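You operate a simulated robot arm through the tools that you are given. There is no shell and no other tool. Be economical: measure what you need, move in short steps, check, and stop when the job is done.

Carry out the task below with a simulated robot arm. There is one attempt and no reset: what you move stays moved.

TASK
Tighten the small green cylinder's valve to the torque on the chart.
Fine: lever at IN, the 24 socket, one good run; put socket and driver back. Set down upright: socket.

Only the result counts: the job must be done as asked and must still hold three seconds after the hand-in. Knocking over, shifting, dropping, spilling or breaking anything else fails it.

THE ROBOT
A 6-joint arm with a two-finger parallel gripper on a trunk, on a base that drives. Base frame: it is fixed to the floor where the robot stands at the start and does not move with it; the origin is under the middle of the robot, x ahead of it, y to its left, z up; the surface under the hand at the start is at about z = 0.9. Lengths are in m, angles in degrees, forces in N, time in s.
With the tool pointing down near the work surface it reaches from about 0.32 to 0.7 m from the robot's upright axis, wherever it stands. Its first joint turns from -166.0 to 166.0 degrees. Places, roughly: clamp lever [0.4, 0.1, 1]; direction lever [0.5, -0.1, 1]; tool torque knob [0.5, 0, 1]. Payload 4.1 kg.
Tool frame: the origin (TCP) lies between the finger pads and is the grasp point; the fingertips stand 0.023 m ahead of it; z points along the fingers, y is the line along which they close. The gripper opens to 0.094 m. The fingers are 0.038 m wide and 0.01 m thick; the gripper's body (0.054 by 0.096 m) begins 0.039 m behind the TCP.
Orientation is told as [roll, pitch, yaw] about the base's x, y, z axes, in that order, counted from this pose: with the fingers straight down and closing along the base's y, the tool's x points along the base's -x, its y along +y and its z along -z.

THE INTERFACE
- The arm moves only by the tool nudge_tool. Its arguments are lists of equal length, an entry for each row: "linear": the shift along the base's x, y, z in units of 400 mm (1.0 is 400 mm), a list of three; "delta_rot": the turn, a rotation vector about the base's x, y, z in units of 120 degrees (1.0 is 120 degrees), a list of three; "hand": the gripper command, from -1 (fully open) to 1 (shut), values between in proportion. In form: {"linear": [[tx, ty, tz], ...], "delta_rot": [[ax, ay, az], ...], "hand": [hand, ...]}. A call has 1 to 10 rows; each row is the pose to reach, as a shift and turn from the pose commanded when the call began. A call with a number of a shift or a turn outside -1 to 1 is refused whole. Rows are played at 5 a second. More than 0.05 m and 8.6 degrees between two rows, or a gripper value outside its range, and nothing of the call is played. Where a pose cannot be reached the arm comes as near as it can. A force on the tool above 80 N (or 10 N above the force at the start of the call, whichever is more), or a blocked arm, ends the call early, and 0.2 s more pass. Each finger travels about 0.045 m/s and halts on what it meets, pressing with about 25 N; the grip force reading is that of the motor and also rises with nothing between the fingers. The clock runs only during rows and for 0.2 s after the last one: add rows that repeat a pose to give the fingers time. The reply holds the time, the measured pose of the TCP, the force on the tool along the base axes, the opening and the grip force, in the units named above and with some noise, with the torque about the TCP (base axes, N m) and any sound that the robot's microphone picked up.
- Cameras (640 x 400 px; columns grow to the right, rows downward): "scene" is now at [0.0257, 0.1615, 1.5668]; the picture's right is [-0.05, -1.00, 0.00], its down [-0.63, 0.03, -0.77] and it looks along [0.77, -0.04, -0.63] (base axes); focal length 259 px, centre (320, 200). "wrist" rides on the gripper at [0.086, 0.016, -0.074] in the tool frame; the picture's right is [-0.18, 0.98, 0.00], its down [-0.58, -0.11, -0.81] and it looks along [-0.79, -0.15, 0.59] (tool axes); focal length 243 px, centre (320, 200). There is no depth. A picture from a camera that has moved, and an enlarged one, comes with that camera's place and axes in the base frame and with its lens.
- camera(camera): a new picture of that camera. No time passes.
- raise_lower(by): slides the trunk up (or, below 0, down) by that many m; the arm and the scene camera ride with it, the base frame stays. It gives what a move gives, with no picture.
- base_move(legs): drives the robot by 1 to 6 legs, each [ahead, turn to the left] in m and degrees, along the robot's own axes; the way and the turn of a leg run together, so that a leg with both is an arc; at most 1.5 m and 180 degrees a leg. The arm and the cameras ride along, it lands a little off, and it stops where it bumps. It gives what a move gives.
- head_to(pan, tilt): turns the head with the scene camera to pan (to the left, within 155 degrees either way) and tilt (down, from -29 to 69), counted from straight ahead of the robot. It gives what a move gives.
- enlarge(camera, box): a new picture of the part [left, top, right, bottom] of that camera's present view, enlarged. No time passes.
- close_job(): hands the job in; it is judged then, once.

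Go step by step. Nothing tells you exact positions but the pictures and the camera data: compare them with the known pose of the tool, close in by small moves and look again before you grip or let go. The budget is 120 turns and 98 pictures, counting those below and the enlarged ones. Unless the task says otherwise, let go and move clear before handing in.

The tools are called by a JSON object that holds its "fn" and its "kwargs". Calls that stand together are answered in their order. nudge_tool: Moves the arm, as the interface text tells. Its arguments: {"type":"object","properties":{"linear":{"type":"array","items":{"type":"array","items":{"type":"number"}}},"delta_rot":{"type":"array","items":{"type":"array","items":{"type":"number"}}},"hand":{"type":"array","items":{"type":"number"}}},"required":["linear","delta_rot","hand"]} The other tools are called the same way: raise_lower (by) slides the trunk up or down; base_move (legs) drives the base; head_to (pan, tilt) turns the head that bears the scene camera; camera (camera) takes a picture; enlarge (camera, box) takes an enlarged picture of a part of a camera's view; close_job () hands the job in.

At the start:

```text
clock: 0.0
tool_pos: [0.3218, 0.1712, 1.3792]
orientation: [-0.1, 0.0, 0.0]
contact_force: [0.1, -0.3, 0.4]
moment: [0.0, -0.02, 0.03]
width: 0.0942
gripper_force: 0.1
trunk travel left (down, up): [-0.525, 0.065]
robot x, y, heading: [0.0038, -0.0012, -0.2]
head pan, tilt: [-2.7, 39.3]
```

scene: 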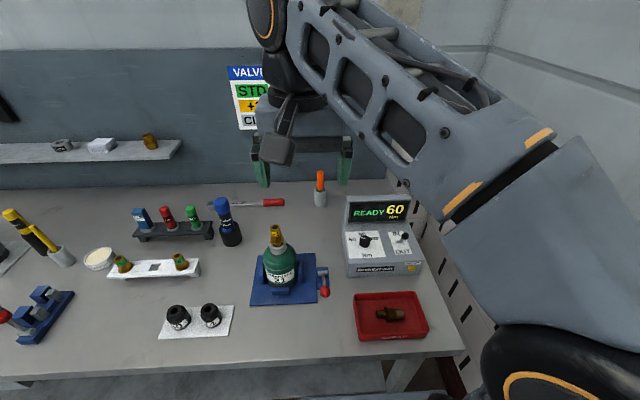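
wrist: 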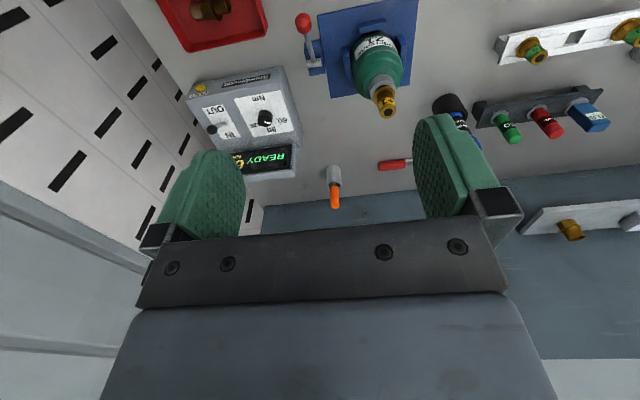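

I see a bench with a green cylinder in a blue clamp, a torque controller, a rack with sockets, a driver, and a chart on the wall. I will look closer at the chart, the controller and the tools first.

{"fn": "enlarge", "kwargs": {"camera": "scene", "box": [210, 50, 370, 150]}}

{"fn": "enlarge", "kwargs": {"camera": "scene", "box": [240, 180, 440, 305]}}

{"fn": "enlarge", "kwargs": {"camera": "scene", "box": [80, 190, 280, 315]}}

{"fn": "enlarge", "kwargs": {"camera": "scene", "box": [0, 190, 240, 340]}}

```text
4.00 times, centred on (290, 100) of scene
camera zoom: at [0.0257, 0.1615, 1.5668], right [-0.05, -1.0, 0.0], down [-0.63, 0.03, -0.77], along [0.77, -0.04, -0.63], focal length 1037 px, centre (440, 600)
```

zoom: 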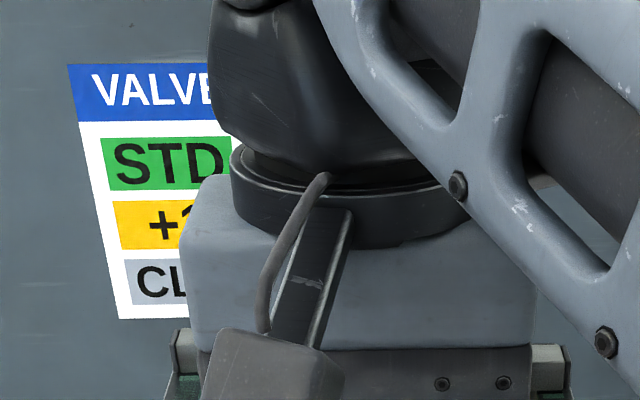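

```text
3.20 times, centred on (340, 242) of scene
camera zoom: at [0.0257, 0.1615, 1.5668], right [-0.05, -1.0, 0.0], down [-0.63, 0.03, -0.77], along [0.77, -0.04, -0.63], focal length 830 px, centre (256, 64)
```

zoom: 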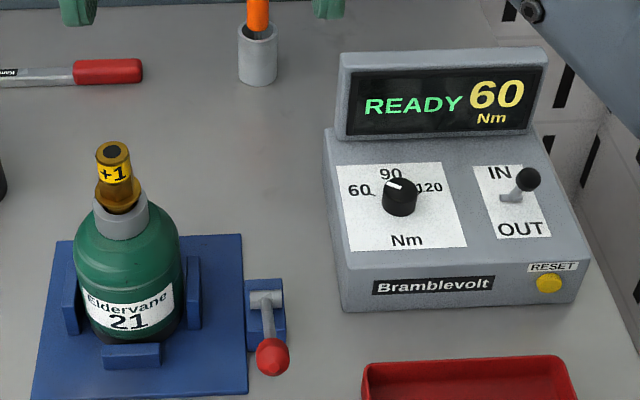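

```text
3.20 times, centred on (180, 252) of scene
camera zoom: at [0.0257, 0.1615, 1.5668], right [-0.05, -1.0, 0.0], down [-0.63, 0.03, -0.77], along [0.77, -0.04, -0.63], focal length 830 px, centre (768, 32)
```

zoom: 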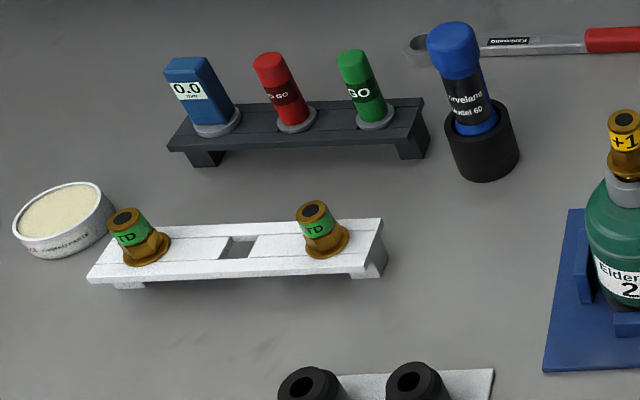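

```text
2.67 times, centred on (120, 265) of scene
camera zoom: at [0.0257, 0.1615, 1.5668], right [-0.05, -1.0, 0.0], down [-0.63, 0.03, -0.77], along [0.77, -0.04, -0.63], focal length 691 px, centre (853, 27)
```

zoom: 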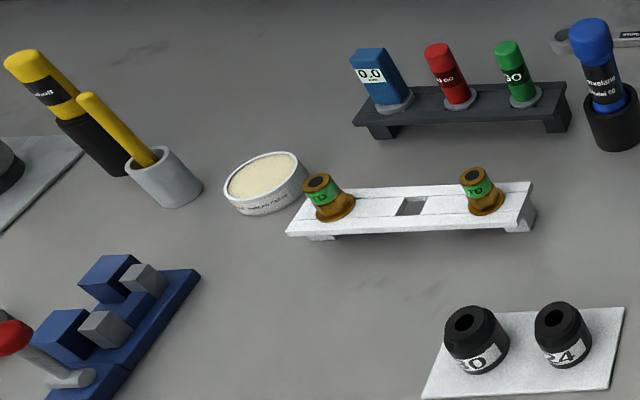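

The valve carries "+1", and that chart row is hidden behind the arm. I'll move the arm aside, and turn the head to see the left part too.

{"fn": "nudge_tool", "kwargs": {"linear": [[0, -0.1, 0], [0, -0.2, 0], [0, -0.3, 0], [0, -0.4, 0], [0, -0.5, 0], [0, -0.6, 0]], "delta_rot": [[0, 0, 0], [0, 0, 0], [0, 0, 0], [0, 0, 0], [0, 0, 0], [0, 0, 0]], "hand": [-1, -1, -1, -1, -1, -1]}}

{"fn": "head_to", "kwargs": {"pan": 25, "tilt": 30}}

{"fn": "camera", "kwargs": {"camera": "scene"}}

```text
clock: 1.4
tool_pos: [0.3216, -0.0699, 1.3775]
orientation: [0.0, 0.0, 0.0]
contact_force: [0.0, -0.2, 0.6]
moment: [0.01, -0.03, 0.01]
width: 0.0943
gripper_force: 0.0
trunk travel left (down, up): [-0.525, 0.065]
robot x, y, heading: [-0.0021, 0.0027, 0.1]
head pan, tilt: [-2.7, 39.3]
```

```text
clock: 2.3
tool_pos: [0.3211, -0.0686, 1.3776]
orientation: [-0.1, -0.1, 0.0]
contact_force: [0.2, -0.2, 0.4]
moment: [-0.03, 0.0, 0.0]
width: 0.0938
gripper_force: 0.0
trunk travel left (down, up): [-0.525, 0.065]
robot x, y, heading: [-0.0013, -0.0018, 0.1]
head pan, tilt: [25.0, 30.0]
```

```text
91 pictures are left
camera scene: at [0.0224, 0.2036, 1.5812], right [0.42, -0.91, 0.0], down [-0.45, -0.21, -0.87], along [0.79, 0.37, -0.5], focal length 259 px, centre (320, 200)
```

scene: 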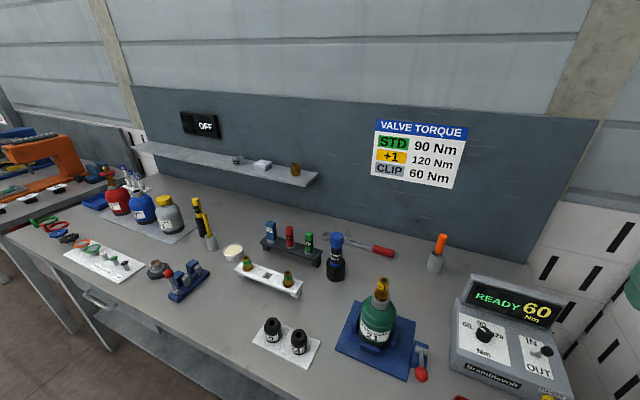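

{"fn": "enlarge", "kwargs": {"camera": "scene", "box": [360, 110, 480, 185]}}

{"fn": "enlarge", "kwargs": {"camera": "scene", "box": [60, 160, 260, 285]}}

{"fn": "enlarge", "kwargs": {"camera": "scene", "box": [230, 220, 430, 345]}}

```text
5.33 times, centred on (420, 148) of scene
camera zoom: at [0.0224, 0.2036, 1.5812], right [0.42, -0.91, 0.0], down [-0.45, -0.21, -0.87], along [0.79, 0.37, -0.5], focal length 1382 px, centre (-213, 480)
```

zoom: 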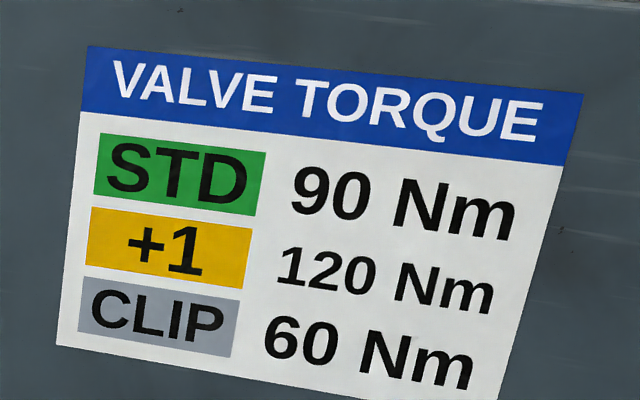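

```text
3.20 times, centred on (160, 222) of scene
camera zoom: at [0.0224, 0.2036, 1.5812], right [0.42, -0.91, 0.0], down [-0.45, -0.21, -0.87], along [0.79, 0.37, -0.5], focal length 830 px, centre (832, 128)
```

zoom: 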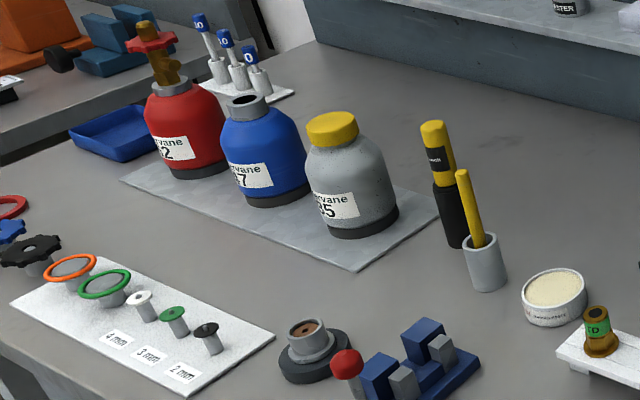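

```text
3.20 times, centred on (330, 282) of scene
camera zoom: at [0.0224, 0.2036, 1.5812], right [0.42, -0.91, 0.0], down [-0.45, -0.21, -0.87], along [0.79, 0.37, -0.5], focal length 830 px, centre (288, -64)
```

zoom: 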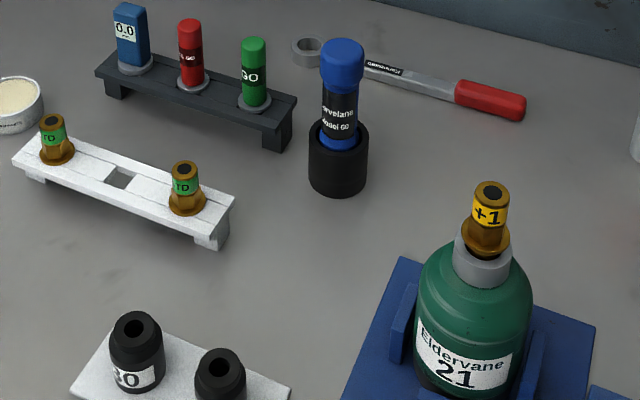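

The chart gives +1 → 120 Nm. I'll identify the drivers, the sockets and the clamp more closely.

{"fn": "enlarge", "kwargs": {"camera": "scene", "box": [320, 225, 360, 285]}}

{"fn": "enlarge", "kwargs": {"camera": "scene", "box": [180, 190, 240, 255]}}

{"fn": "enlarge", "kwargs": {"camera": "scene", "box": [250, 300, 350, 370]}}

{"fn": "enlarge", "kwargs": {"camera": "scene", "box": [330, 270, 450, 390]}}

{"fn": "enlarge", "kwargs": {"camera": "scene", "box": [440, 260, 590, 390]}}

```text
6.67 times, centred on (340, 255) of scene
camera zoom: at [0.0224, 0.2036, 1.5812], right [0.42, -0.91, 0.0], down [-0.45, -0.21, -0.87], along [0.79, 0.37, -0.5], focal length 1728 px, centre (187, -167)
```

zoom: 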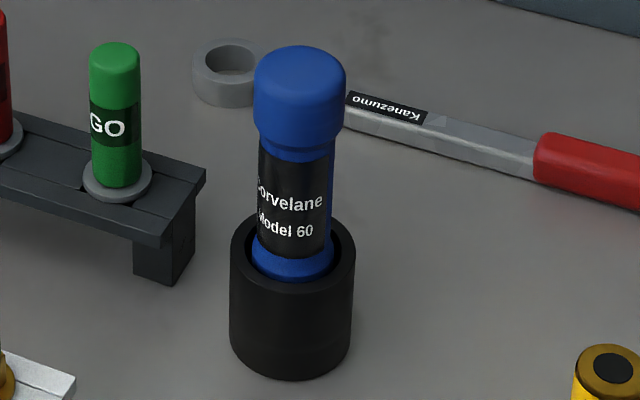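

```text
6.15 times, centred on (210, 222) of scene
camera zoom: at [0.0224, 0.2036, 1.5812], right [0.42, -0.91, 0.0], down [-0.45, -0.21, -0.87], along [0.79, 0.37, -0.5], focal length 1595 px, centre (997, 62)
```

zoom: 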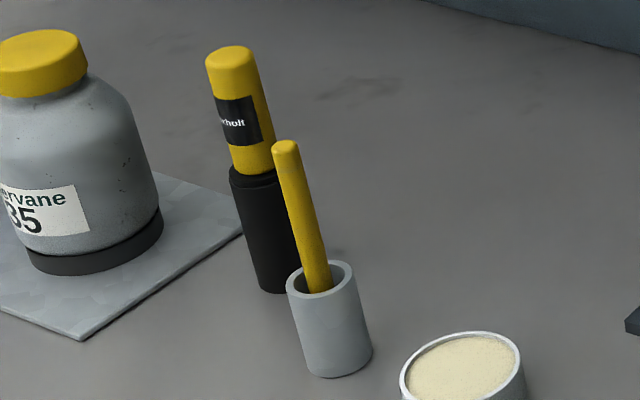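

```text
5.71 times, centred on (300, 335) of scene
camera zoom: at [0.0224, 0.2036, 1.5812], right [0.42, -0.91, 0.0], down [-0.45, -0.21, -0.87], along [0.79, 0.37, -0.5], focal length 1481 px, centre (434, -571)
```

zoom: 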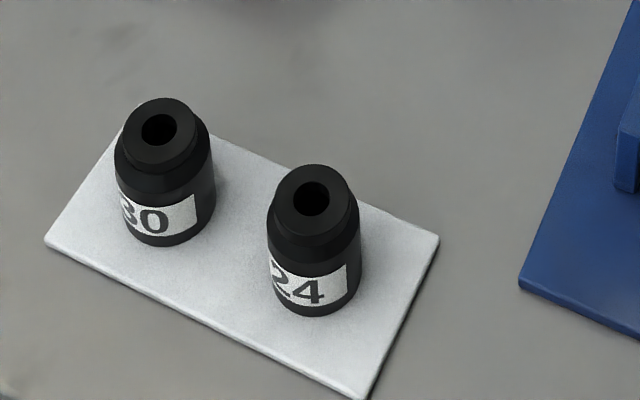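

```text
3.33 times, centred on (390, 330) of scene
camera zoom: at [0.0224, 0.2036, 1.5812], right [0.42, -0.91, 0.0], down [-0.45, -0.21, -0.87], along [0.79, 0.37, -0.5], focal length 864 px, centre (87, -233)
```

zoom: 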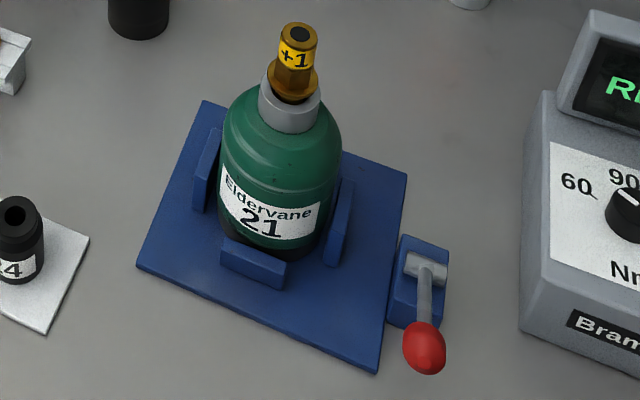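

```text
3.08 times, centred on (515, 325) of scene
camera zoom: at [0.0224, 0.2036, 1.5812], right [0.42, -0.91, 0.0], down [-0.45, -0.21, -0.87], along [0.79, 0.37, -0.5], focal length 798 px, centre (-280, -185)
```

zoom: 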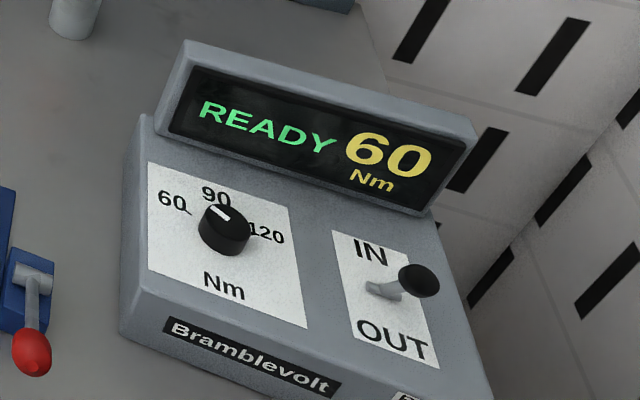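

The blue Corvelane driver in the black cup looks like the driver, and the 24 socket is the right-hand one. I'll view the controller and the clamp straight on, from a tilted head and the wrist camera.

{"fn": "head_to", "kwargs": {"pan": -5, "tilt": 40}}

{"fn": "camera", "kwargs": {"camera": "scene"}}

{"fn": "camera", "kwargs": {"camera": "wrist"}}

```text
clock: 3.3
tool_pos: [0.3211, -0.0693, 1.3785]
orientation: [-0.1, 0.1, 0.1]
contact_force: [-1.2, 0.8, 0.7]
moment: [0.01, 0.0, 0.01]
width: 0.0941
gripper_force: 0.0
trunk travel left (down, up): [-0.525, 0.065]
robot x, y, heading: [-0.0006, 0.0005, -0.1]
head pan, tilt: [-5.0, 40.0]
```

```text
82 pictures are left
camera scene: at [0.0251, 0.1581, 1.5659], right [-0.09, -1.0, 0.0], down [-0.64, 0.06, -0.77], along [0.76, -0.07, -0.64], focal length 259 px, centre (320, 200)
```

scene: 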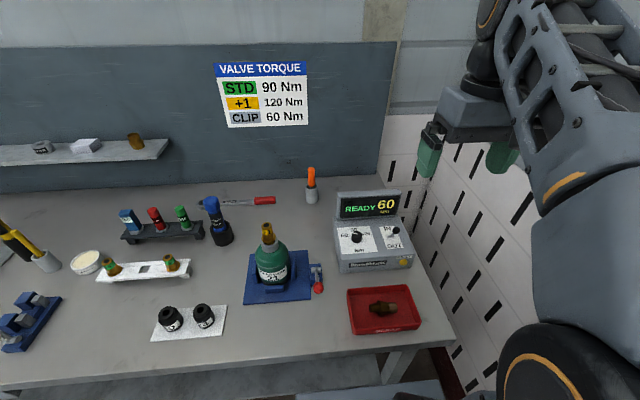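

```text
81 pictures are left
camera wrist: at [0.2345, -0.0537, 1.4531], right [0.18, 0.98, 0.0], down [0.58, -0.11, 0.81], along [0.79, -0.15, -0.59], focal length 243 px, centre (320, 200)
```

wrist: 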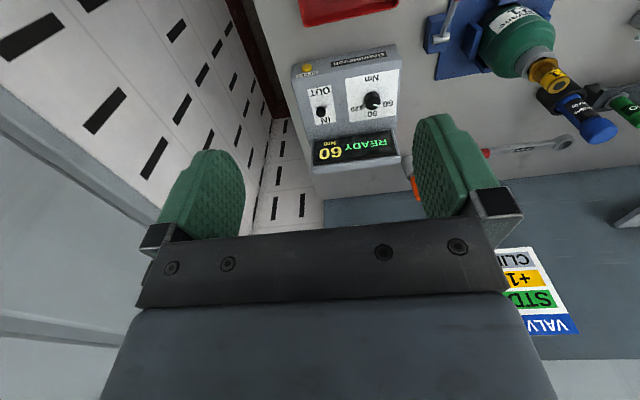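

{"fn": "enlarge", "kwargs": {"camera": "scene", "box": [330, 185, 420, 275]}}

{"fn": "enlarge", "kwargs": {"camera": "wrist", "box": [280, 40, 410, 170]}}

{"fn": "enlarge", "kwargs": {"camera": "scene", "box": [235, 215, 335, 310]}}

```text
4.44 times, centred on (375, 230) of scene
camera zoom: at [0.0251, 0.1581, 1.5659], right [-0.09, -1.0, 0.0], down [-0.64, 0.06, -0.77], along [0.76, -0.07, -0.64], focal length 1152 px, centre (76, 67)
```

zoom: 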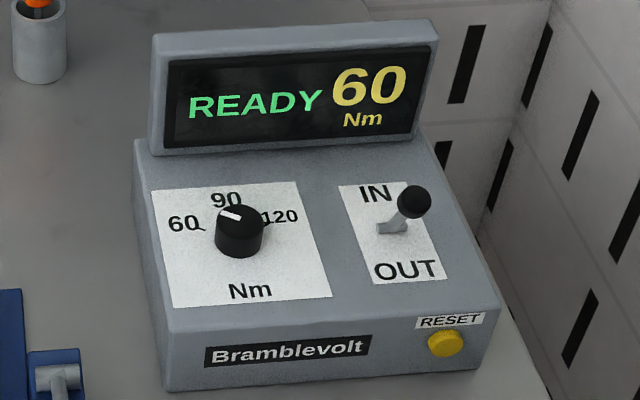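

```text
3.08 times, centred on (345, 105) of wrist
camera zoom: at [0.2345, -0.0537, 1.4531], right [0.18, 0.98, 0.0], down [0.58, -0.11, 0.81], along [0.79, -0.15, -0.59], focal length 746 px, centre (243, 492)
```

zoom: 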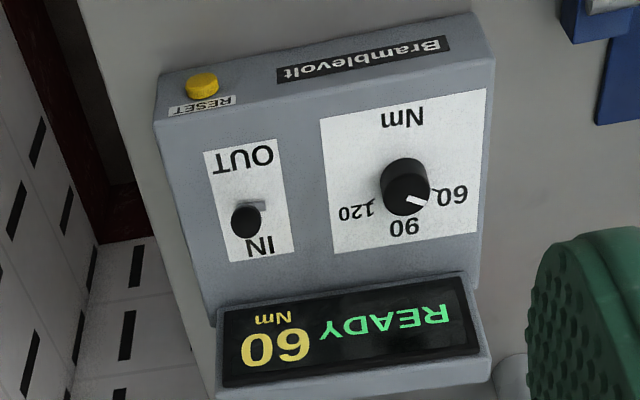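

```text
4.21 times, centred on (285, 262) of scene
camera zoom: at [0.0251, 0.1581, 1.5659], right [-0.09, -1.0, 0.0], down [-0.64, 0.06, -0.77], along [0.76, -0.07, -0.64], focal length 1092 px, centre (467, -63)
```

zoom: 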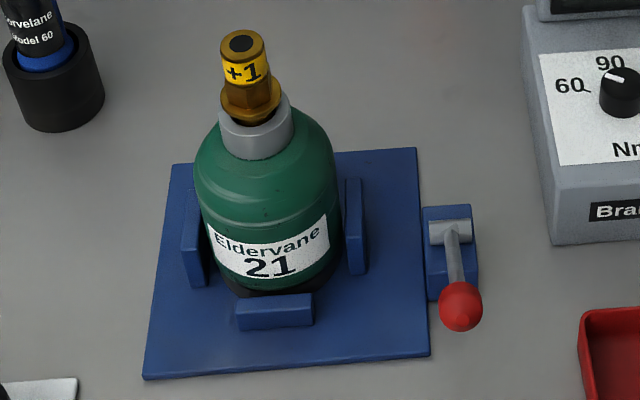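

The direction lever's state and the knob's angle aren't certain from here. I'll bring the wrist camera closer to the controller.

{"fn": "nudge_tool", "kwargs": {"linear": [[0.03, -0.03, -0.09], [0.06, -0.06, -0.18], [0.09, -0.09, -0.27], [0.12, -0.12, -0.36], [0.15, -0.15, -0.45]], "delta_rot": [[0, 0, 0], [0, 0, 0], [0, 0, 0], [0, 0, 0], [0, 0, 0]], "hand": [-1, -1, -1, -1, -1]}}

{"fn": "camera", "kwargs": {"camera": "wrist"}}

{"fn": "enlarge", "kwargs": {"camera": "wrist", "box": [250, 20, 480, 170]}}

```text
clock: 4.5
tool_pos: [0.3819, -0.1305, 1.1999]
orientation: [-0.1, 0.0, 0.0]
contact_force: [-0.3, 0.6, -0.4]
moment: [0.0, -0.01, -0.01]
width: 0.094
gripper_force: 0.0
trunk travel left (down, up): [-0.525, 0.065]
robot x, y, heading: [-0.0035, -0.0015, 0.2]
head pan, tilt: [-5.0, 40.0]
```

```text
77 pictures are left
camera wrist: at [0.2952, -0.1147, 1.274], right [0.18, 0.98, 0.0], down [0.58, -0.11, 0.81], along [0.79, -0.15, -0.59], focal length 243 px, centre (320, 200)
```

wrist: 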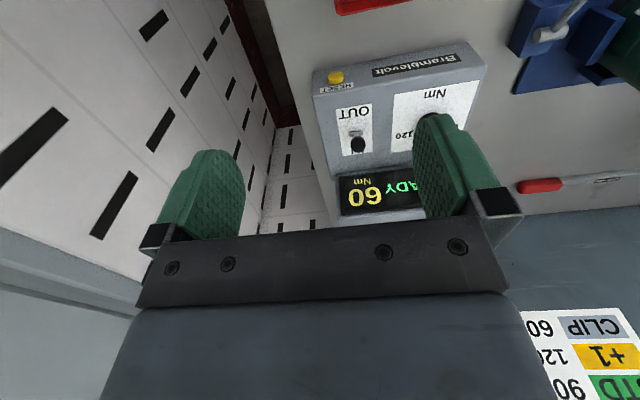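

```text
2.67 times, centred on (365, 95) of wrist
camera zoom: at [0.2952, -0.1147, 1.274], right [0.18, 0.98, 0.0], down [0.58, -0.11, 0.81], along [0.79, -0.15, -0.59], focal length 647 px, centre (200, 480)
```

zoom: 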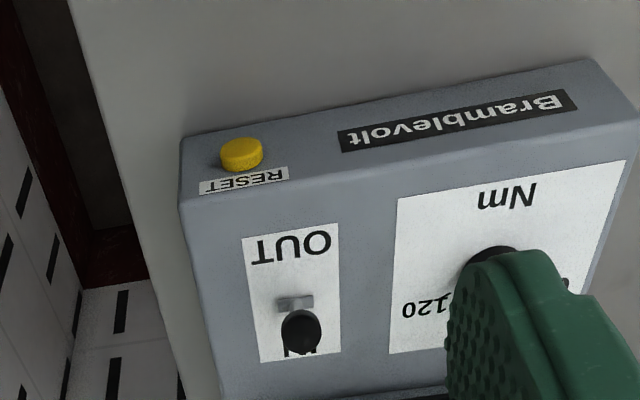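

Triangulating from both cameras puts the lever's knob at about (0.515, -0.106, 1.024) and its slot at x≈0.535, so it leans to OUT. I'll close the fingers, come down just in front of it and look before pushing it forward to IN.

{"fn": "nudge_tool", "kwargs": {"linear": [[0.1, 0.03, -0.0], [0.2, 0.061, -0.03], [0.2, 0.061, -0.14], [0.2, 0.061, -0.25], [0.2, 0.061, -0.34], [0.2, 0.061, -0.425], [0.2, 0.061, -0.425]], "delta_rot": [[0, 0, 0], [0, 0, 0], [0, 0, 0], [0, 0, 0], [0, 0, 0], [0, 0, 0], [0, 0, 0]], "hand": [1, 1, 1, 1, 1, 1, 1]}}

{"fn": "enlarge", "kwargs": {"camera": "scene", "box": [330, 150, 450, 280]}}

{"fn": "camera", "kwargs": {"camera": "wrist"}}

```text
clock: 6.1
tool_pos: [0.4613, -0.104, 1.0288]
orientation: [0.0, 0.0, 0.0]
contact_force: [-0.3, 0.0, 0.1]
moment: [0.01, 0.02, 0.02]
width: 0.0002
gripper_force: 25.0
trunk travel left (down, up): [-0.525, 0.065]
robot x, y, heading: [0.0024, -0.0032, 0.3]
head pan, tilt: [-5.0, 40.0]
```

```text
3.08 times, centred on (390, 215) of scene
camera zoom: at [0.0252, 0.158, 1.5658], right [-0.09, -1.0, 0.0], down [-0.64, 0.06, -0.77], along [0.76, -0.07, -0.64], focal length 798 px, centre (105, 154)
```

zoom: 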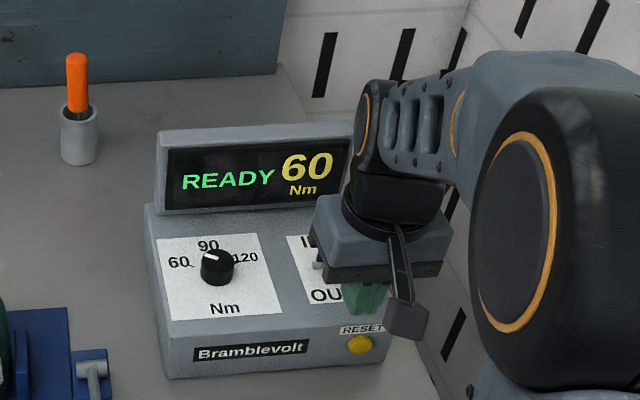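

```text
74 pictures are left
camera wrist: at [0.3756, -0.0898, 1.1038], right [0.18, 0.98, 0.0], down [0.58, -0.11, 0.81], along [0.79, -0.15, -0.59], focal length 243 px, centre (320, 200)
```

wrist: 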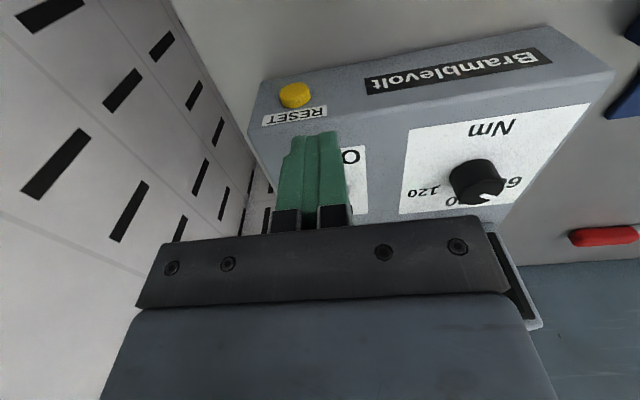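

The fingers are in front of the lever and slightly above the panel. I'll push forward in small steps.

{"fn": "nudge_tool", "kwargs": {"linear": [[0.04, 0, 0], [0.08, 0, 0], [0.11, 0, 0], [0.14, 0, 0], [0.17, 0, 0], [0.17, 0, 0]], "delta_rot": [[0, 0, 0], [0, 0, 0], [0, 0, 0], [0, 0, 0], [0, 0, 0], [0, 0, 0]], "hand": [1, 1, 1, 1, 1, 1]}}

```text
clock: 7.5
tool_pos: [0.53, -0.1043, 1.0289]
orientation: [0.0, 0.0, 0.0]
contact_force: [0.6, 0.6, 0.4]
moment: [-0.01, -0.02, -0.02]
width: 0.0
gripper_force: 25.1
trunk travel left (down, up): [-0.525, 0.065]
robot x, y, heading: [0.0009, 0.0005, -0.5]
head pan, tilt: [-5.0, 40.0]
```

There was no click and no force, so I'll back off upward and look at the lever.

{"fn": "nudge_tool", "kwargs": {"linear": [[-0.06, 0, 0.0], [-0.12, 0, 0.1], [-0.18, -0.05, 0.2], [-0.24, -0.1, 0.3]], "delta_rot": [[0, 0, 0], [0, 0, 0], [0, 0, 0], [0, 0, 0]], "hand": [1, 1, 1, 1]}}

{"fn": "enlarge", "kwargs": {"camera": "scene", "box": [330, 185, 420, 275]}}

{"fn": "enlarge", "kwargs": {"camera": "wrist", "box": [280, 20, 510, 170]}}

```text
refused: row 3 steps farther than a row can; nothing moved
```

```text
4.44 times, centred on (375, 230) of scene
camera zoom: at [0.025, 0.1581, 1.5658], right [-0.09, -1.0, 0.0], down [-0.64, 0.06, -0.77], along [0.76, -0.07, -0.64], focal length 1152 px, centre (76, 67)
```

zoom: 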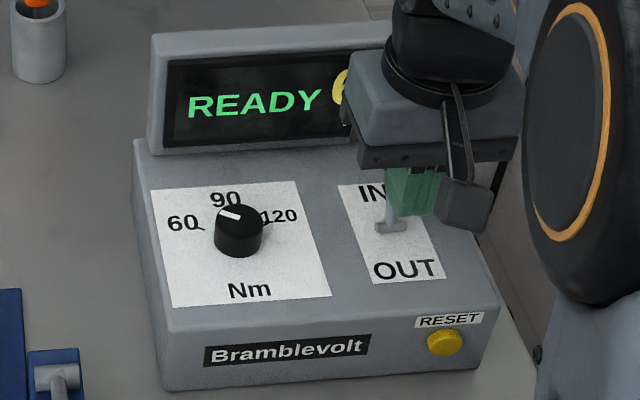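

```text
2.67 times, centred on (395, 95) of wrist
camera zoom: at [0.4433, -0.0895, 1.104], right [0.18, 0.98, 0.0], down [0.58, -0.11, 0.81], along [0.79, -0.15, -0.59], focal length 647 px, centre (120, 480)
```

zoom: 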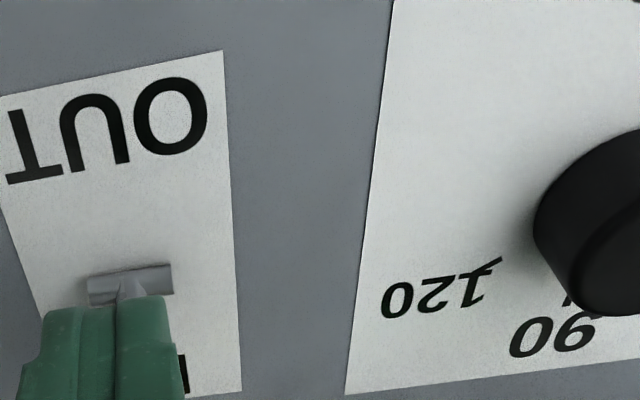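

The stem is now upright-to-forward with the knob behind the fingers. I'll back off with smaller steps to see it.

{"fn": "nudge_tool", "kwargs": {"linear": [[-0.08, 0, 0.0], [-0.14, 0, 0.08], [-0.2, 0, 0.16], [-0.26, 0, 0.24], [-0.3, -0.05, 0.32]], "delta_rot": [[0, 0, 0], [0, 0, 0], [0, 0, 0], [0, 0, 0], [0, 0, 0]], "hand": [1, 1, 1, 1, 1]}}

{"fn": "enlarge", "kwargs": {"camera": "scene", "box": [330, 185, 420, 275]}}

{"fn": "enlarge", "kwargs": {"camera": "wrist", "box": [250, 20, 480, 170]}}

```text
clock: 8.7
tool_pos: [0.4086, -0.1259, 1.1568]
orientation: [0.0, 0.1, 0.1]
contact_force: [-0.2, -0.4, 0.3]
moment: [0.03, -0.02, 0.0]
width: 0.0002
gripper_force: 24.4
trunk travel left (down, up): [-0.525, 0.065]
robot x, y, heading: [0.0022, -0.0012, -0.2]
head pan, tilt: [-5.0, 40.0]
```

```text
4.44 times, centred on (375, 230) of scene
camera zoom: at [0.0248, 0.158, 1.5658], right [-0.09, -1.0, 0.0], down [-0.64, 0.06, -0.77], along [0.76, -0.07, -0.64], focal length 1152 px, centre (76, 67)
```

zoom: 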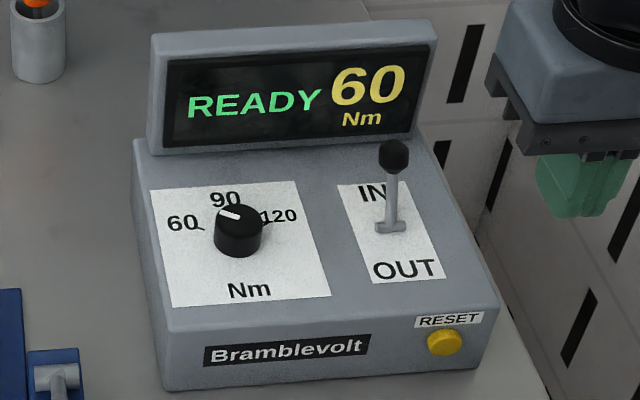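

```text
2.67 times, centred on (365, 95) of wrist
camera zoom: at [0.3224, -0.1111, 1.2319], right [0.18, 0.98, 0.0], down [0.58, -0.11, 0.81], along [0.79, -0.15, -0.59], focal length 647 px, centre (200, 480)
```

zoom: 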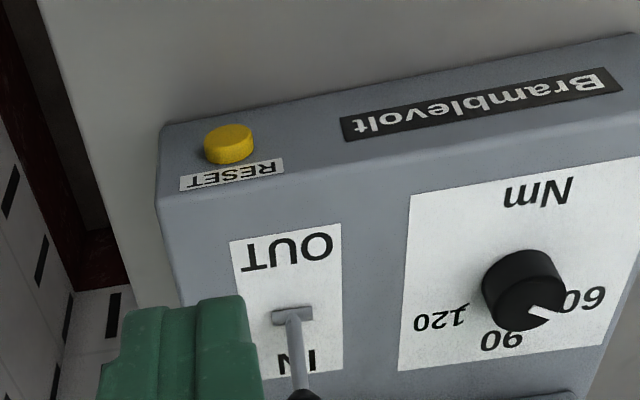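

The lever now leans to IN. Next is the torque knob at about (0.536, 0.002, top 0.995): I'll go above it with the hand turned +60° and half open, ready for a 120° clockwise turn.

{"fn": "nudge_tool", "kwargs": {"linear": [[0.02, 0.04, 0], [0.07, 0.08, 0], [0.11, 0.12, 0], [0.15, 0.16, 0], [0.19, 0.2, 0], [0.24, 0.24, 0], [0.28, 0.28, -0.05], [0.3185, 0.32, -0.092], [0.3185, 0.32, -0.092]], "delta_rot": [[0, 0, 0.063], [0, 0, 0.126], [0, 0, 0.189], [0, 0, 0.252], [0, 0, 0.315], [0, 0, 0.378], [0, 0, 0.44], [0, 0, 0.5], [0, 0, 0.5]], "hand": [-0.17, -0.17, -0.17, -0.17, -0.17, -0.17, -0.17, -0.17, -0.17]}}

{"fn": "camera", "kwargs": {"camera": "wrist"}}

{"fn": "enlarge", "kwargs": {"camera": "scene", "box": [310, 160, 430, 280]}}

```text
clock: 10.7
tool_pos: [0.5381, 0.003, 1.1199]
orientation: [0.0, 0.0, 60.1]
contact_force: [0.8, 0.5, 1.1]
moment: [0.0, -0.03, -0.01]
width: 0.0549
gripper_force: 0.0
trunk travel left (down, up): [-0.525, 0.065]
robot x, y, heading: [0.0004, 0.0015, 0.0]
head pan, tilt: [-5.0, 40.0]
```

```text
69 pictures are left
camera wrist: at [0.4796, -0.0648, 1.1947], right [-0.76, 0.65, 0.0], down [0.38, 0.45, 0.81], along [0.52, 0.61, -0.59], focal length 243 px, centre (320, 200)
```

wrist: 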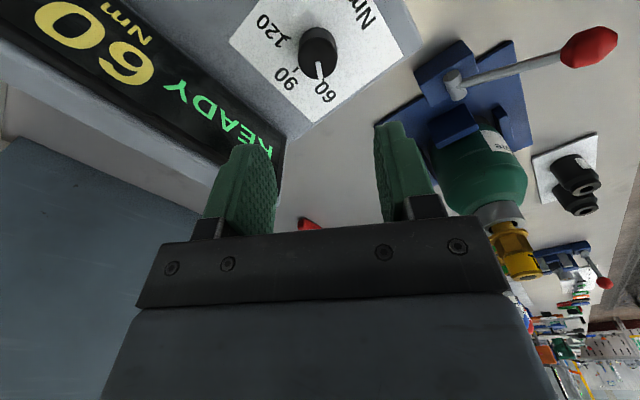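

```text
3.33 times, centred on (370, 220) of scene
camera zoom: at [0.0252, 0.1581, 1.5658], right [-0.09, -1.0, 0.0], down [-0.64, 0.06, -0.77], along [0.76, -0.07, -0.64], focal length 864 px, centre (153, 133)
```

zoom: 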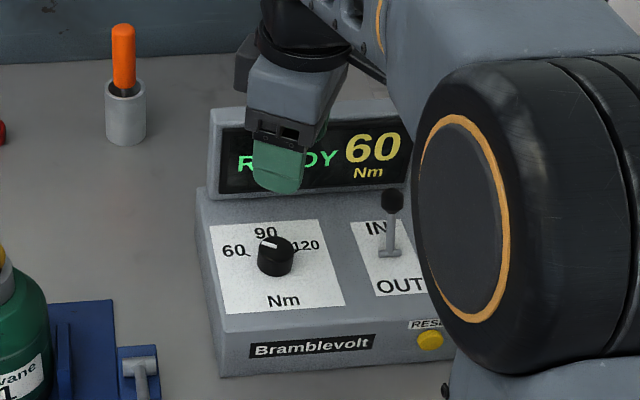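

The pointer sits exactly at 60, and the knob lies under the hand to within a few millimetres. I'll descend and close on it.

{"fn": "nudge_tool", "kwargs": {"linear": [[-0.004, -0.005, -0.07], [-0.004, -0.005, -0.14], [-0.004, -0.005, -0.21], [-0.004, -0.005, -0.25], [-0.004, -0.005, -0.285], [-0.004, -0.005, -0.285]], "delta_rot": [[0, 0, 0], [0, 0, 0], [0, 0, 0], [0, 0, 0], [0, 0, 0], [0, 0, 0]], "hand": [-0.17, -0.17, -0.17, -0.17, -0.17, -0.17]}}

{"fn": "nudge_tool", "kwargs": {"linear": [[0, 0, 0], [0, 0, 0], [0, 0, 0]], "delta_rot": [[0, 0, 0], [0, 0, 0], [0, 0, 0]], "hand": [1, 1, 1]}}

```text
clock: 12.1
tool_pos: [0.5357, 0.0003, 1.0052]
orientation: [0.0, 0.1, 60.0]
contact_force: [0.0, 0.4, -0.5]
moment: [0.01, -0.03, -0.04]
width: 0.055
gripper_force: 0.1
trunk travel left (down, up): [-0.525, 0.065]
robot x, y, heading: [-0.0031, 0.0036, -0.2]
head pan, tilt: [-5.0, 40.0]
```

```text
clock: 12.9
tool_pos: [0.5376, -0.0018, 1.0056]
orientation: [-0.1, -0.1, 60.0]
contact_force: [15.1, -6.6, -1.0]
moment: [-0.12, -0.78, -0.09]
width: 0.0308
gripper_force: 45.2
trunk travel left (down, up): [-0.525, 0.065]
robot x, y, heading: [-0.0021, 0.0009, -0.3]
head pan, tilt: [-5.0, 40.0]
```

The knob is gripped (31 mm). I'll centre the hand slightly and turn it clockwise in two parts.

{"fn": "nudge_tool", "kwargs": {"linear": [[0.006, -0.004, 0], [0.006, -0.004, 0], [0.006, -0.004, 0], [0.006, -0.004, 0], [0.006, -0.004, 0], [0.006, -0.004, 0], [0.006, -0.004, 0], [0.006, -0.004, 0], [0.006, -0.004, 0]], "delta_rot": [[0, 0, 0], [0, 0, -0.0625], [0, 0, -0.125], [0, 0, -0.1875], [0, 0, -0.25], [0, 0, -0.3125], [0, 0, -0.375], [0, 0, -0.4375], [0, 0, -0.5]], "hand": [1, 1, 1, 1, 1, 1, 1, 1, 1]}}

{"fn": "enlarge", "kwargs": {"camera": "scene", "box": [310, 160, 430, 280]}}

```text
clock: 14.9
tool_pos: [0.5345, 0.0041, 1.0055]
orientation: [-0.1, 0.3, -0.1]
contact_force: [-20.7, 29.4, -8.8]
moment: [0.72, 0.39, 0.15]
width: 0.0307
gripper_force: 45.3
trunk travel left (down, up): [-0.525, 0.065]
robot x, y, heading: [-0.0019, -0.0007, 0.2]
head pan, tilt: [-5.0, 40.0]
```

```text
3.33 times, centred on (370, 220) of scene
camera zoom: at [0.0224, 0.1625, 1.5653], right [-0.08, -1.0, 0.0], down [-0.64, 0.05, -0.77], along [0.76, -0.07, -0.64], focal length 864 px, centre (153, 133)
```

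zoom: 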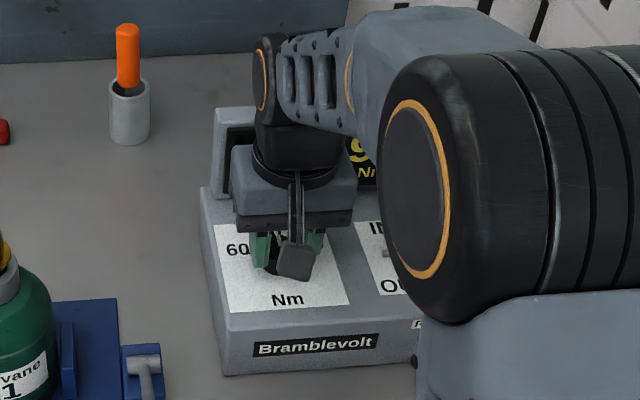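

The display reads 90-something now, half-way. I'll relieve the side force by re-centring and turn the remaining 60°.

{"fn": "nudge_tool", "kwargs": {"linear": [[-0.009, 0.014, 0], [-0.009, 0.014, 0], [-0.009, 0.014, 0], [-0.009, 0.014, 0], [-0.009, 0.014, 0], [-0.009, 0.014, 0], [-0.009, 0.014, 0], [-0.009, 0.014, 0], [-0.009, 0.014, 0]], "delta_rot": [[0, 0, 0], [0, 0, -0.0625], [0, 0, -0.125], [0, 0, -0.1875], [0, 0, -0.25], [0, 0, -0.3125], [0, 0, -0.375], [0, 0, -0.4375], [0, 0, -0.5]], "hand": [1, 1, 1, 1, 1, 1, 1, 1, 1]}}

{"fn": "enlarge", "kwargs": {"camera": "scene", "box": [310, 160, 430, 280]}}

```text
clock: 16.9
tool_pos: [0.5368, 0.0077, 1.0056]
orientation: [0.1, -0.1, -60.1]
contact_force: [16.4, 16.9, -8.6]
moment: [0.04, -0.6, 0.12]
width: 0.0308
gripper_force: 45.2
trunk travel left (down, up): [-0.525, 0.065]
robot x, y, heading: [0.0007, 0.002, 0.1]
head pan, tilt: [-5.0, 40.0]
```

```text
3.33 times, centred on (370, 220) of scene
camera zoom: at [0.0281, 0.1609, 1.5656], right [-0.09, -1.0, 0.0], down [-0.64, 0.05, -0.76], along [0.76, -0.07, -0.64], focal length 864 px, centre (153, 133)
```

zoom: 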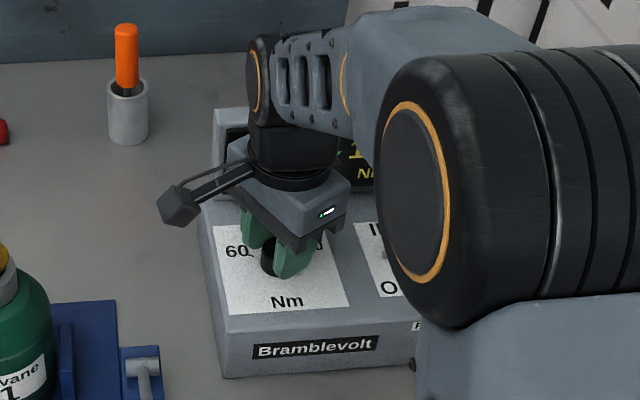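

The display starts with a "1" now. I'll open, rise and verify.

{"fn": "nudge_tool", "kwargs": {"linear": [[0, 0, 0], [0, 0, 0], [0, 0, 0.1], [0, 0, 0.2], [-0.05, 0, 0.3], [-0.1, -0.05, 0.35], [-0.15, -0.1, 0.4], [-0.22, -0.1, 0.45], [-0.3, -0.1, 0.5], [-0.35, -0.1, 0.5]], "delta_rot": [[0, 0, 0], [0, 0, 0], [0, 0, 0], [0, 0, 0], [0, 0, 0.07], [0, 0, 0.14], [0, 0, 0.21], [0, 0, 0.28], [0, 0, 0.35], [0, 0, 0.42]], "hand": [-0.2, -0.2, -0.2, -0.2, -0.2, -0.2, -0.2, -0.2, -0.2, -0.2]}}

{"fn": "enlarge", "kwargs": {"camera": "scene", "box": [240, 160, 430, 300]}}

{"fn": "camera", "kwargs": {"camera": "wrist"}}

```text
clock: 19.1
tool_pos: [0.3934, -0.0348, 1.2072]
orientation: [0.0, 0.0, -9.4]
contact_force: [-0.4, 0.4, -0.4]
moment: [0.0, 0.04, 0.01]
width: 0.0564
gripper_force: 0.0
trunk travel left (down, up): [-0.525, 0.065]
robot x, y, heading: [-0.0001, 0.0014, -0.1]
head pan, tilt: [-5.0, 40.0]
```

```text
2.86 times, centred on (335, 230) of scene
camera zoom: at [0.0247, 0.1582, 1.5658], right [-0.09, -1.0, 0.0], down [-0.64, 0.06, -0.77], along [0.76, -0.07, -0.64], focal length 741 px, centre (277, 114)
```

zoom: 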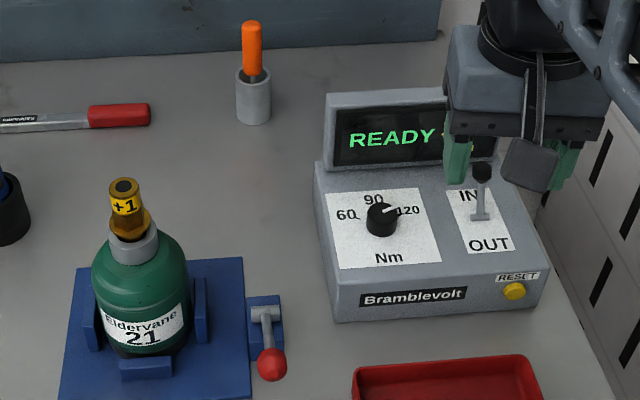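

```text
64 pictures are left
camera wrist: at [0.3104, -0.0065, 1.2821], right [0.34, 0.94, 0.0], down [0.56, -0.2, 0.81], along [0.76, -0.28, -0.59], focal length 243 px, centre (320, 200)
```

wrist: 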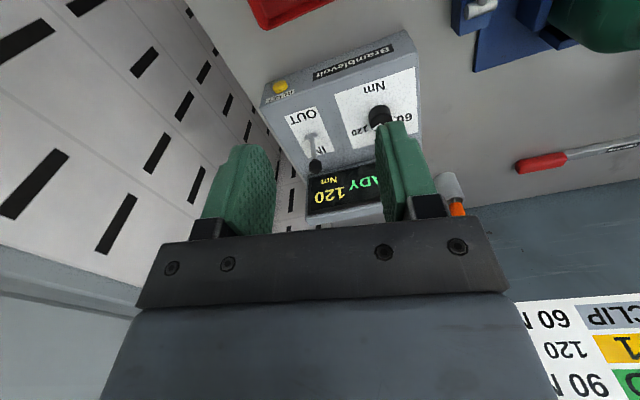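

The display reads 120 and the lever is at IN. Next I'll look closer at the clamp around the cylinder to see whether it is closed.

{"fn": "nudge_tool", "kwargs": {"linear": [[-0.05, 0.1, 0], [-0.08, 0.2, 0], [-0.08, 0.29, 0]], "delta_rot": [[0, 0, 0.04], [0, 0, 0.08], [0, 0, 0.08]], "hand": [1, 1, 1]}}

{"fn": "enlarge", "kwargs": {"camera": "wrist", "box": [300, 0, 600, 187]}}

{"fn": "enlarge", "kwargs": {"camera": "scene", "box": [235, 215, 335, 310]}}

```text
clock: 19.9
tool_pos: [0.3613, 0.0818, 1.2052]
orientation: [0.1, -0.1, 0.0]
contact_force: [-0.3, -0.5, -0.2]
moment: [-0.01, 0.01, 0.0]
width: 0.0
gripper_force: 15.3
trunk travel left (down, up): [-0.525, 0.065]
robot x, y, heading: [-0.0007, 0.0012, -0.1]
head pan, tilt: [-5.0, 40.0]
```

```text
2.13 times, centred on (450, 94) of wrist
camera zoom: at [0.2747, 0.097, 1.2816], right [0.18, 0.98, 0.0], down [0.58, -0.11, 0.81], along [0.79, -0.15, -0.59], focal length 518 px, centre (43, 427)
```

zoom: 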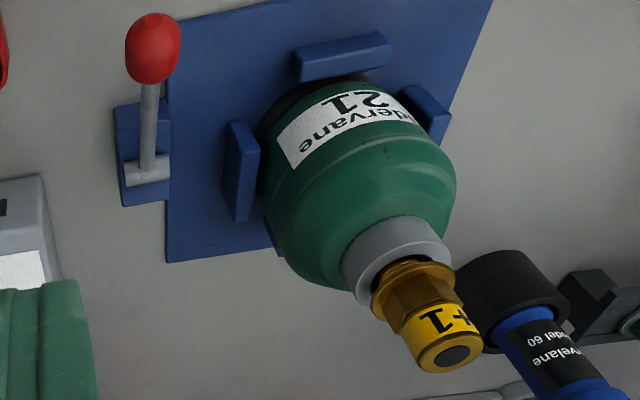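

```text
4.21 times, centred on (285, 262) of scene
camera zoom: at [0.0253, 0.1585, 1.5658], right [-0.09, -1.0, 0.0], down [-0.64, 0.06, -0.77], along [0.76, -0.07, -0.64], focal length 1092 px, centre (467, -63)
```

zoom: 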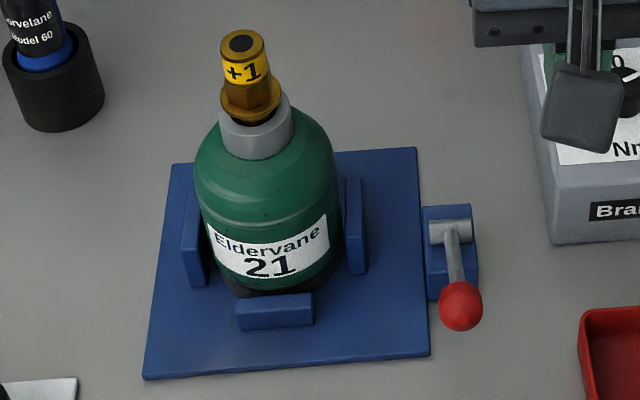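

The clamp's jaws stand a bit away from the cylinder and the lever (knob at ~(0.374, 0.131, 0.990), pivot ~(0.454, 0.131, 0.952)) lies toward me, so I take it as open. I'll turn the closed hand 90° and come in front of the lever's knob to swing it over.

{"fn": "nudge_tool", "kwargs": {"linear": [[-0.01, 0.02, 0], [-0.02, 0.04, 0], [-0.04, 0.06, 0], [-0.06, 0.08, 0], [-0.063, 0.1, 0], [-0.063, 0.123, 0], [-0.063, 0.123, 0], [-0.063, 0.123, 0], [-0.063, 0.123, -0.05], [-0.063, 0.123, -0.1]], "delta_rot": [[0, 0, 0.07], [0, 0, 0.14], [0, 0, 0.21], [0, 0, 0.28], [0, 0, 0.35], [0, 0, 0.42], [0, 0, 0.49], [0, 0, 0.56], [0, 0, 0.63], [0, 0, 0.7]], "hand": [1, 1, 1, 1, 1, 1, 1, 1, 1, 1]}}

{"fn": "nudge_tool", "kwargs": {"linear": [[0, 0, -0.08], [0, 0, -0.16], [0, 0, -0.24], [0, 0, -0.32], [0, 0, -0.38], [0, 0, -0.417]], "delta_rot": [[0, 0, 0.05], [0, 0, 0.05], [0, 0, 0.05], [0, 0, 0.05], [0, 0, 0.05], [0, 0, 0.05]], "hand": [1, 1, 1, 1, 1, 1]}}

{"fn": "enlarge", "kwargs": {"camera": "scene", "box": [235, 215, 385, 345]}}

```text
clock: 22.1
tool_pos: [0.3374, 0.1301, 1.1665]
orientation: [0.1, 0.0, 84.1]
contact_force: [-0.3, 0.5, -0.2]
moment: [0.02, 0.01, 0.0]
width: 0.0003
gripper_force: 24.9
trunk travel left (down, up): [-0.525, 0.065]
robot x, y, heading: [0.0035, 0.0034, -0.2]
head pan, tilt: [-5.0, 40.0]
```

```text
clock: 23.5
tool_pos: [0.3364, 0.1304, 0.9979]
orientation: [0.0, 0.1, 90.0]
contact_force: [0.2, 0.0, 0.3]
moment: [0.01, -0.01, 0.01]
width: 0.0
gripper_force: 25.4
trunk travel left (down, up): [-0.525, 0.065]
robot x, y, heading: [-0.0031, -0.001, 0.4]
head pan, tilt: [-5.0, 40.0]
```

```text
3.08 times, centred on (310, 280) of scene
camera zoom: at [0.0252, 0.1584, 1.5658], right [-0.09, -1.0, 0.0], down [-0.64, 0.06, -0.77], along [0.76, -0.07, -0.64], focal length 798 px, centre (351, -46)
```

zoom: 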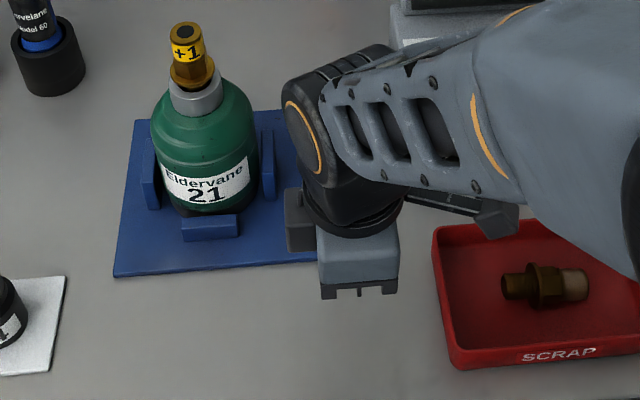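

The hand stands just in front of the lever's knob. I'll push it along its arc, first to the upright.

{"fn": "nudge_tool", "kwargs": {"linear": [[0.0365, 0, 0], [0.0665, 0, 0.0465], [0.109, 0, 0.085], [0.16, 0, 0.112], [0.235, 0, 0.125]], "delta_rot": [[0, 0, 0], [0, 0, 0], [0, 0, 0], [0, 0, 0], [0, 0, 0]], "hand": [1, 1, 1, 1, 1]}}

{"fn": "enlarge", "kwargs": {"camera": "scene", "box": [235, 215, 385, 345]}}

```text
clock: 24.7
tool_pos: [0.4313, 0.1291, 1.0502]
orientation: [0.0, 0.0, 90.0]
contact_force: [0.4, -0.2, 0.7]
moment: [0.0, 0.01, 0.02]
width: 0.0
gripper_force: 25.1
trunk travel left (down, up): [-0.525, 0.065]
robot x, y, heading: [0.0017, 0.0004, 0.0]
head pan, tilt: [-5.0, 40.0]
```

```text
3.08 times, centred on (310, 280) of scene
camera zoom: at [0.0257, 0.1583, 1.5657], right [-0.09, -1.0, 0.0], down [-0.64, 0.06, -0.77], along [0.76, -0.07, -0.64], focal length 798 px, centre (351, -46)
```

zoom: 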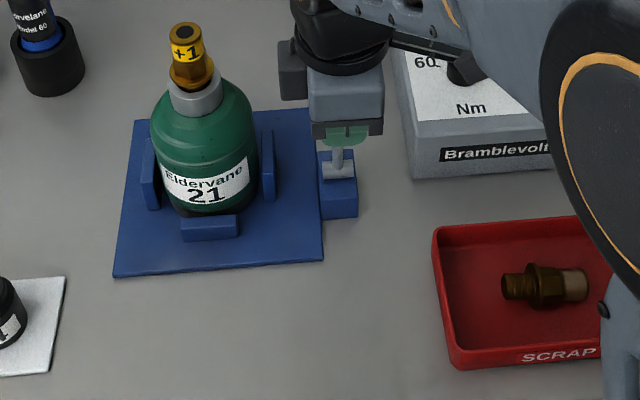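

The lever is upright and follows. I'll carry it on to the far side.

{"fn": "nudge_tool", "kwargs": {"linear": [[0.057, 0, -0.007], [0.11, 0, -0.03], [0.156, 0, -0.065], [0.191, 0, -0.11], [0.21, 0, -0.125], [0.21, 0, -0.125]], "delta_rot": [[0, 0, 0], [0, 0, 0], [0, 0, 0], [0, 0, 0], [0, 0, 0], [0, 0, 0]], "hand": [1, 1, 1, 1, 1, 1]}}

{"fn": "enlarge", "kwargs": {"camera": "scene", "box": [235, 215, 385, 345]}}

```text
clock: 25.2
tool_pos: [0.4387, 0.1304, 1.0501]
orientation: [1.7, 0.2, 90.2]
contact_force: [-58.2, -6.5, 49.3]
moment: [0.11, -0.33, 0.08]
width: 0.0002
gripper_force: 24.3
trunk travel left (down, up): [-0.525, 0.065]
robot x, y, heading: [0.0003, 0.0021, 0.2]
head pan, tilt: [-5.0, 40.0]
stopped in row 2: the force on the tool passed its limit at 91 N (the readings are from after the stop); the commanded pose is now the measured one
```

```text
3.08 times, centred on (310, 280) of scene
camera zoom: at [0.0102, 0.1553, 1.5675], right [-0.08, -1.0, 0.0], down [-0.63, 0.06, -0.77], along [0.77, -0.06, -0.64], focal length 798 px, centre (351, -46)
```

zoom: 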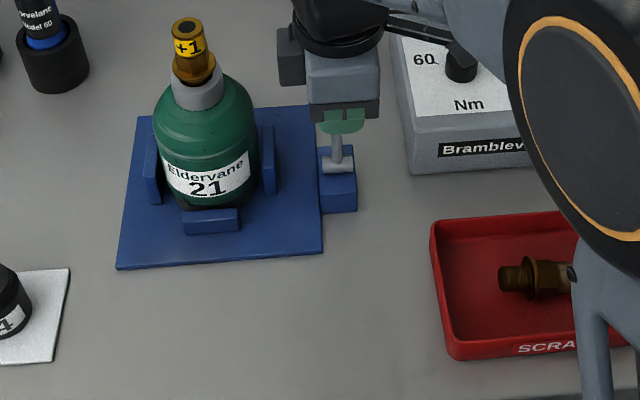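

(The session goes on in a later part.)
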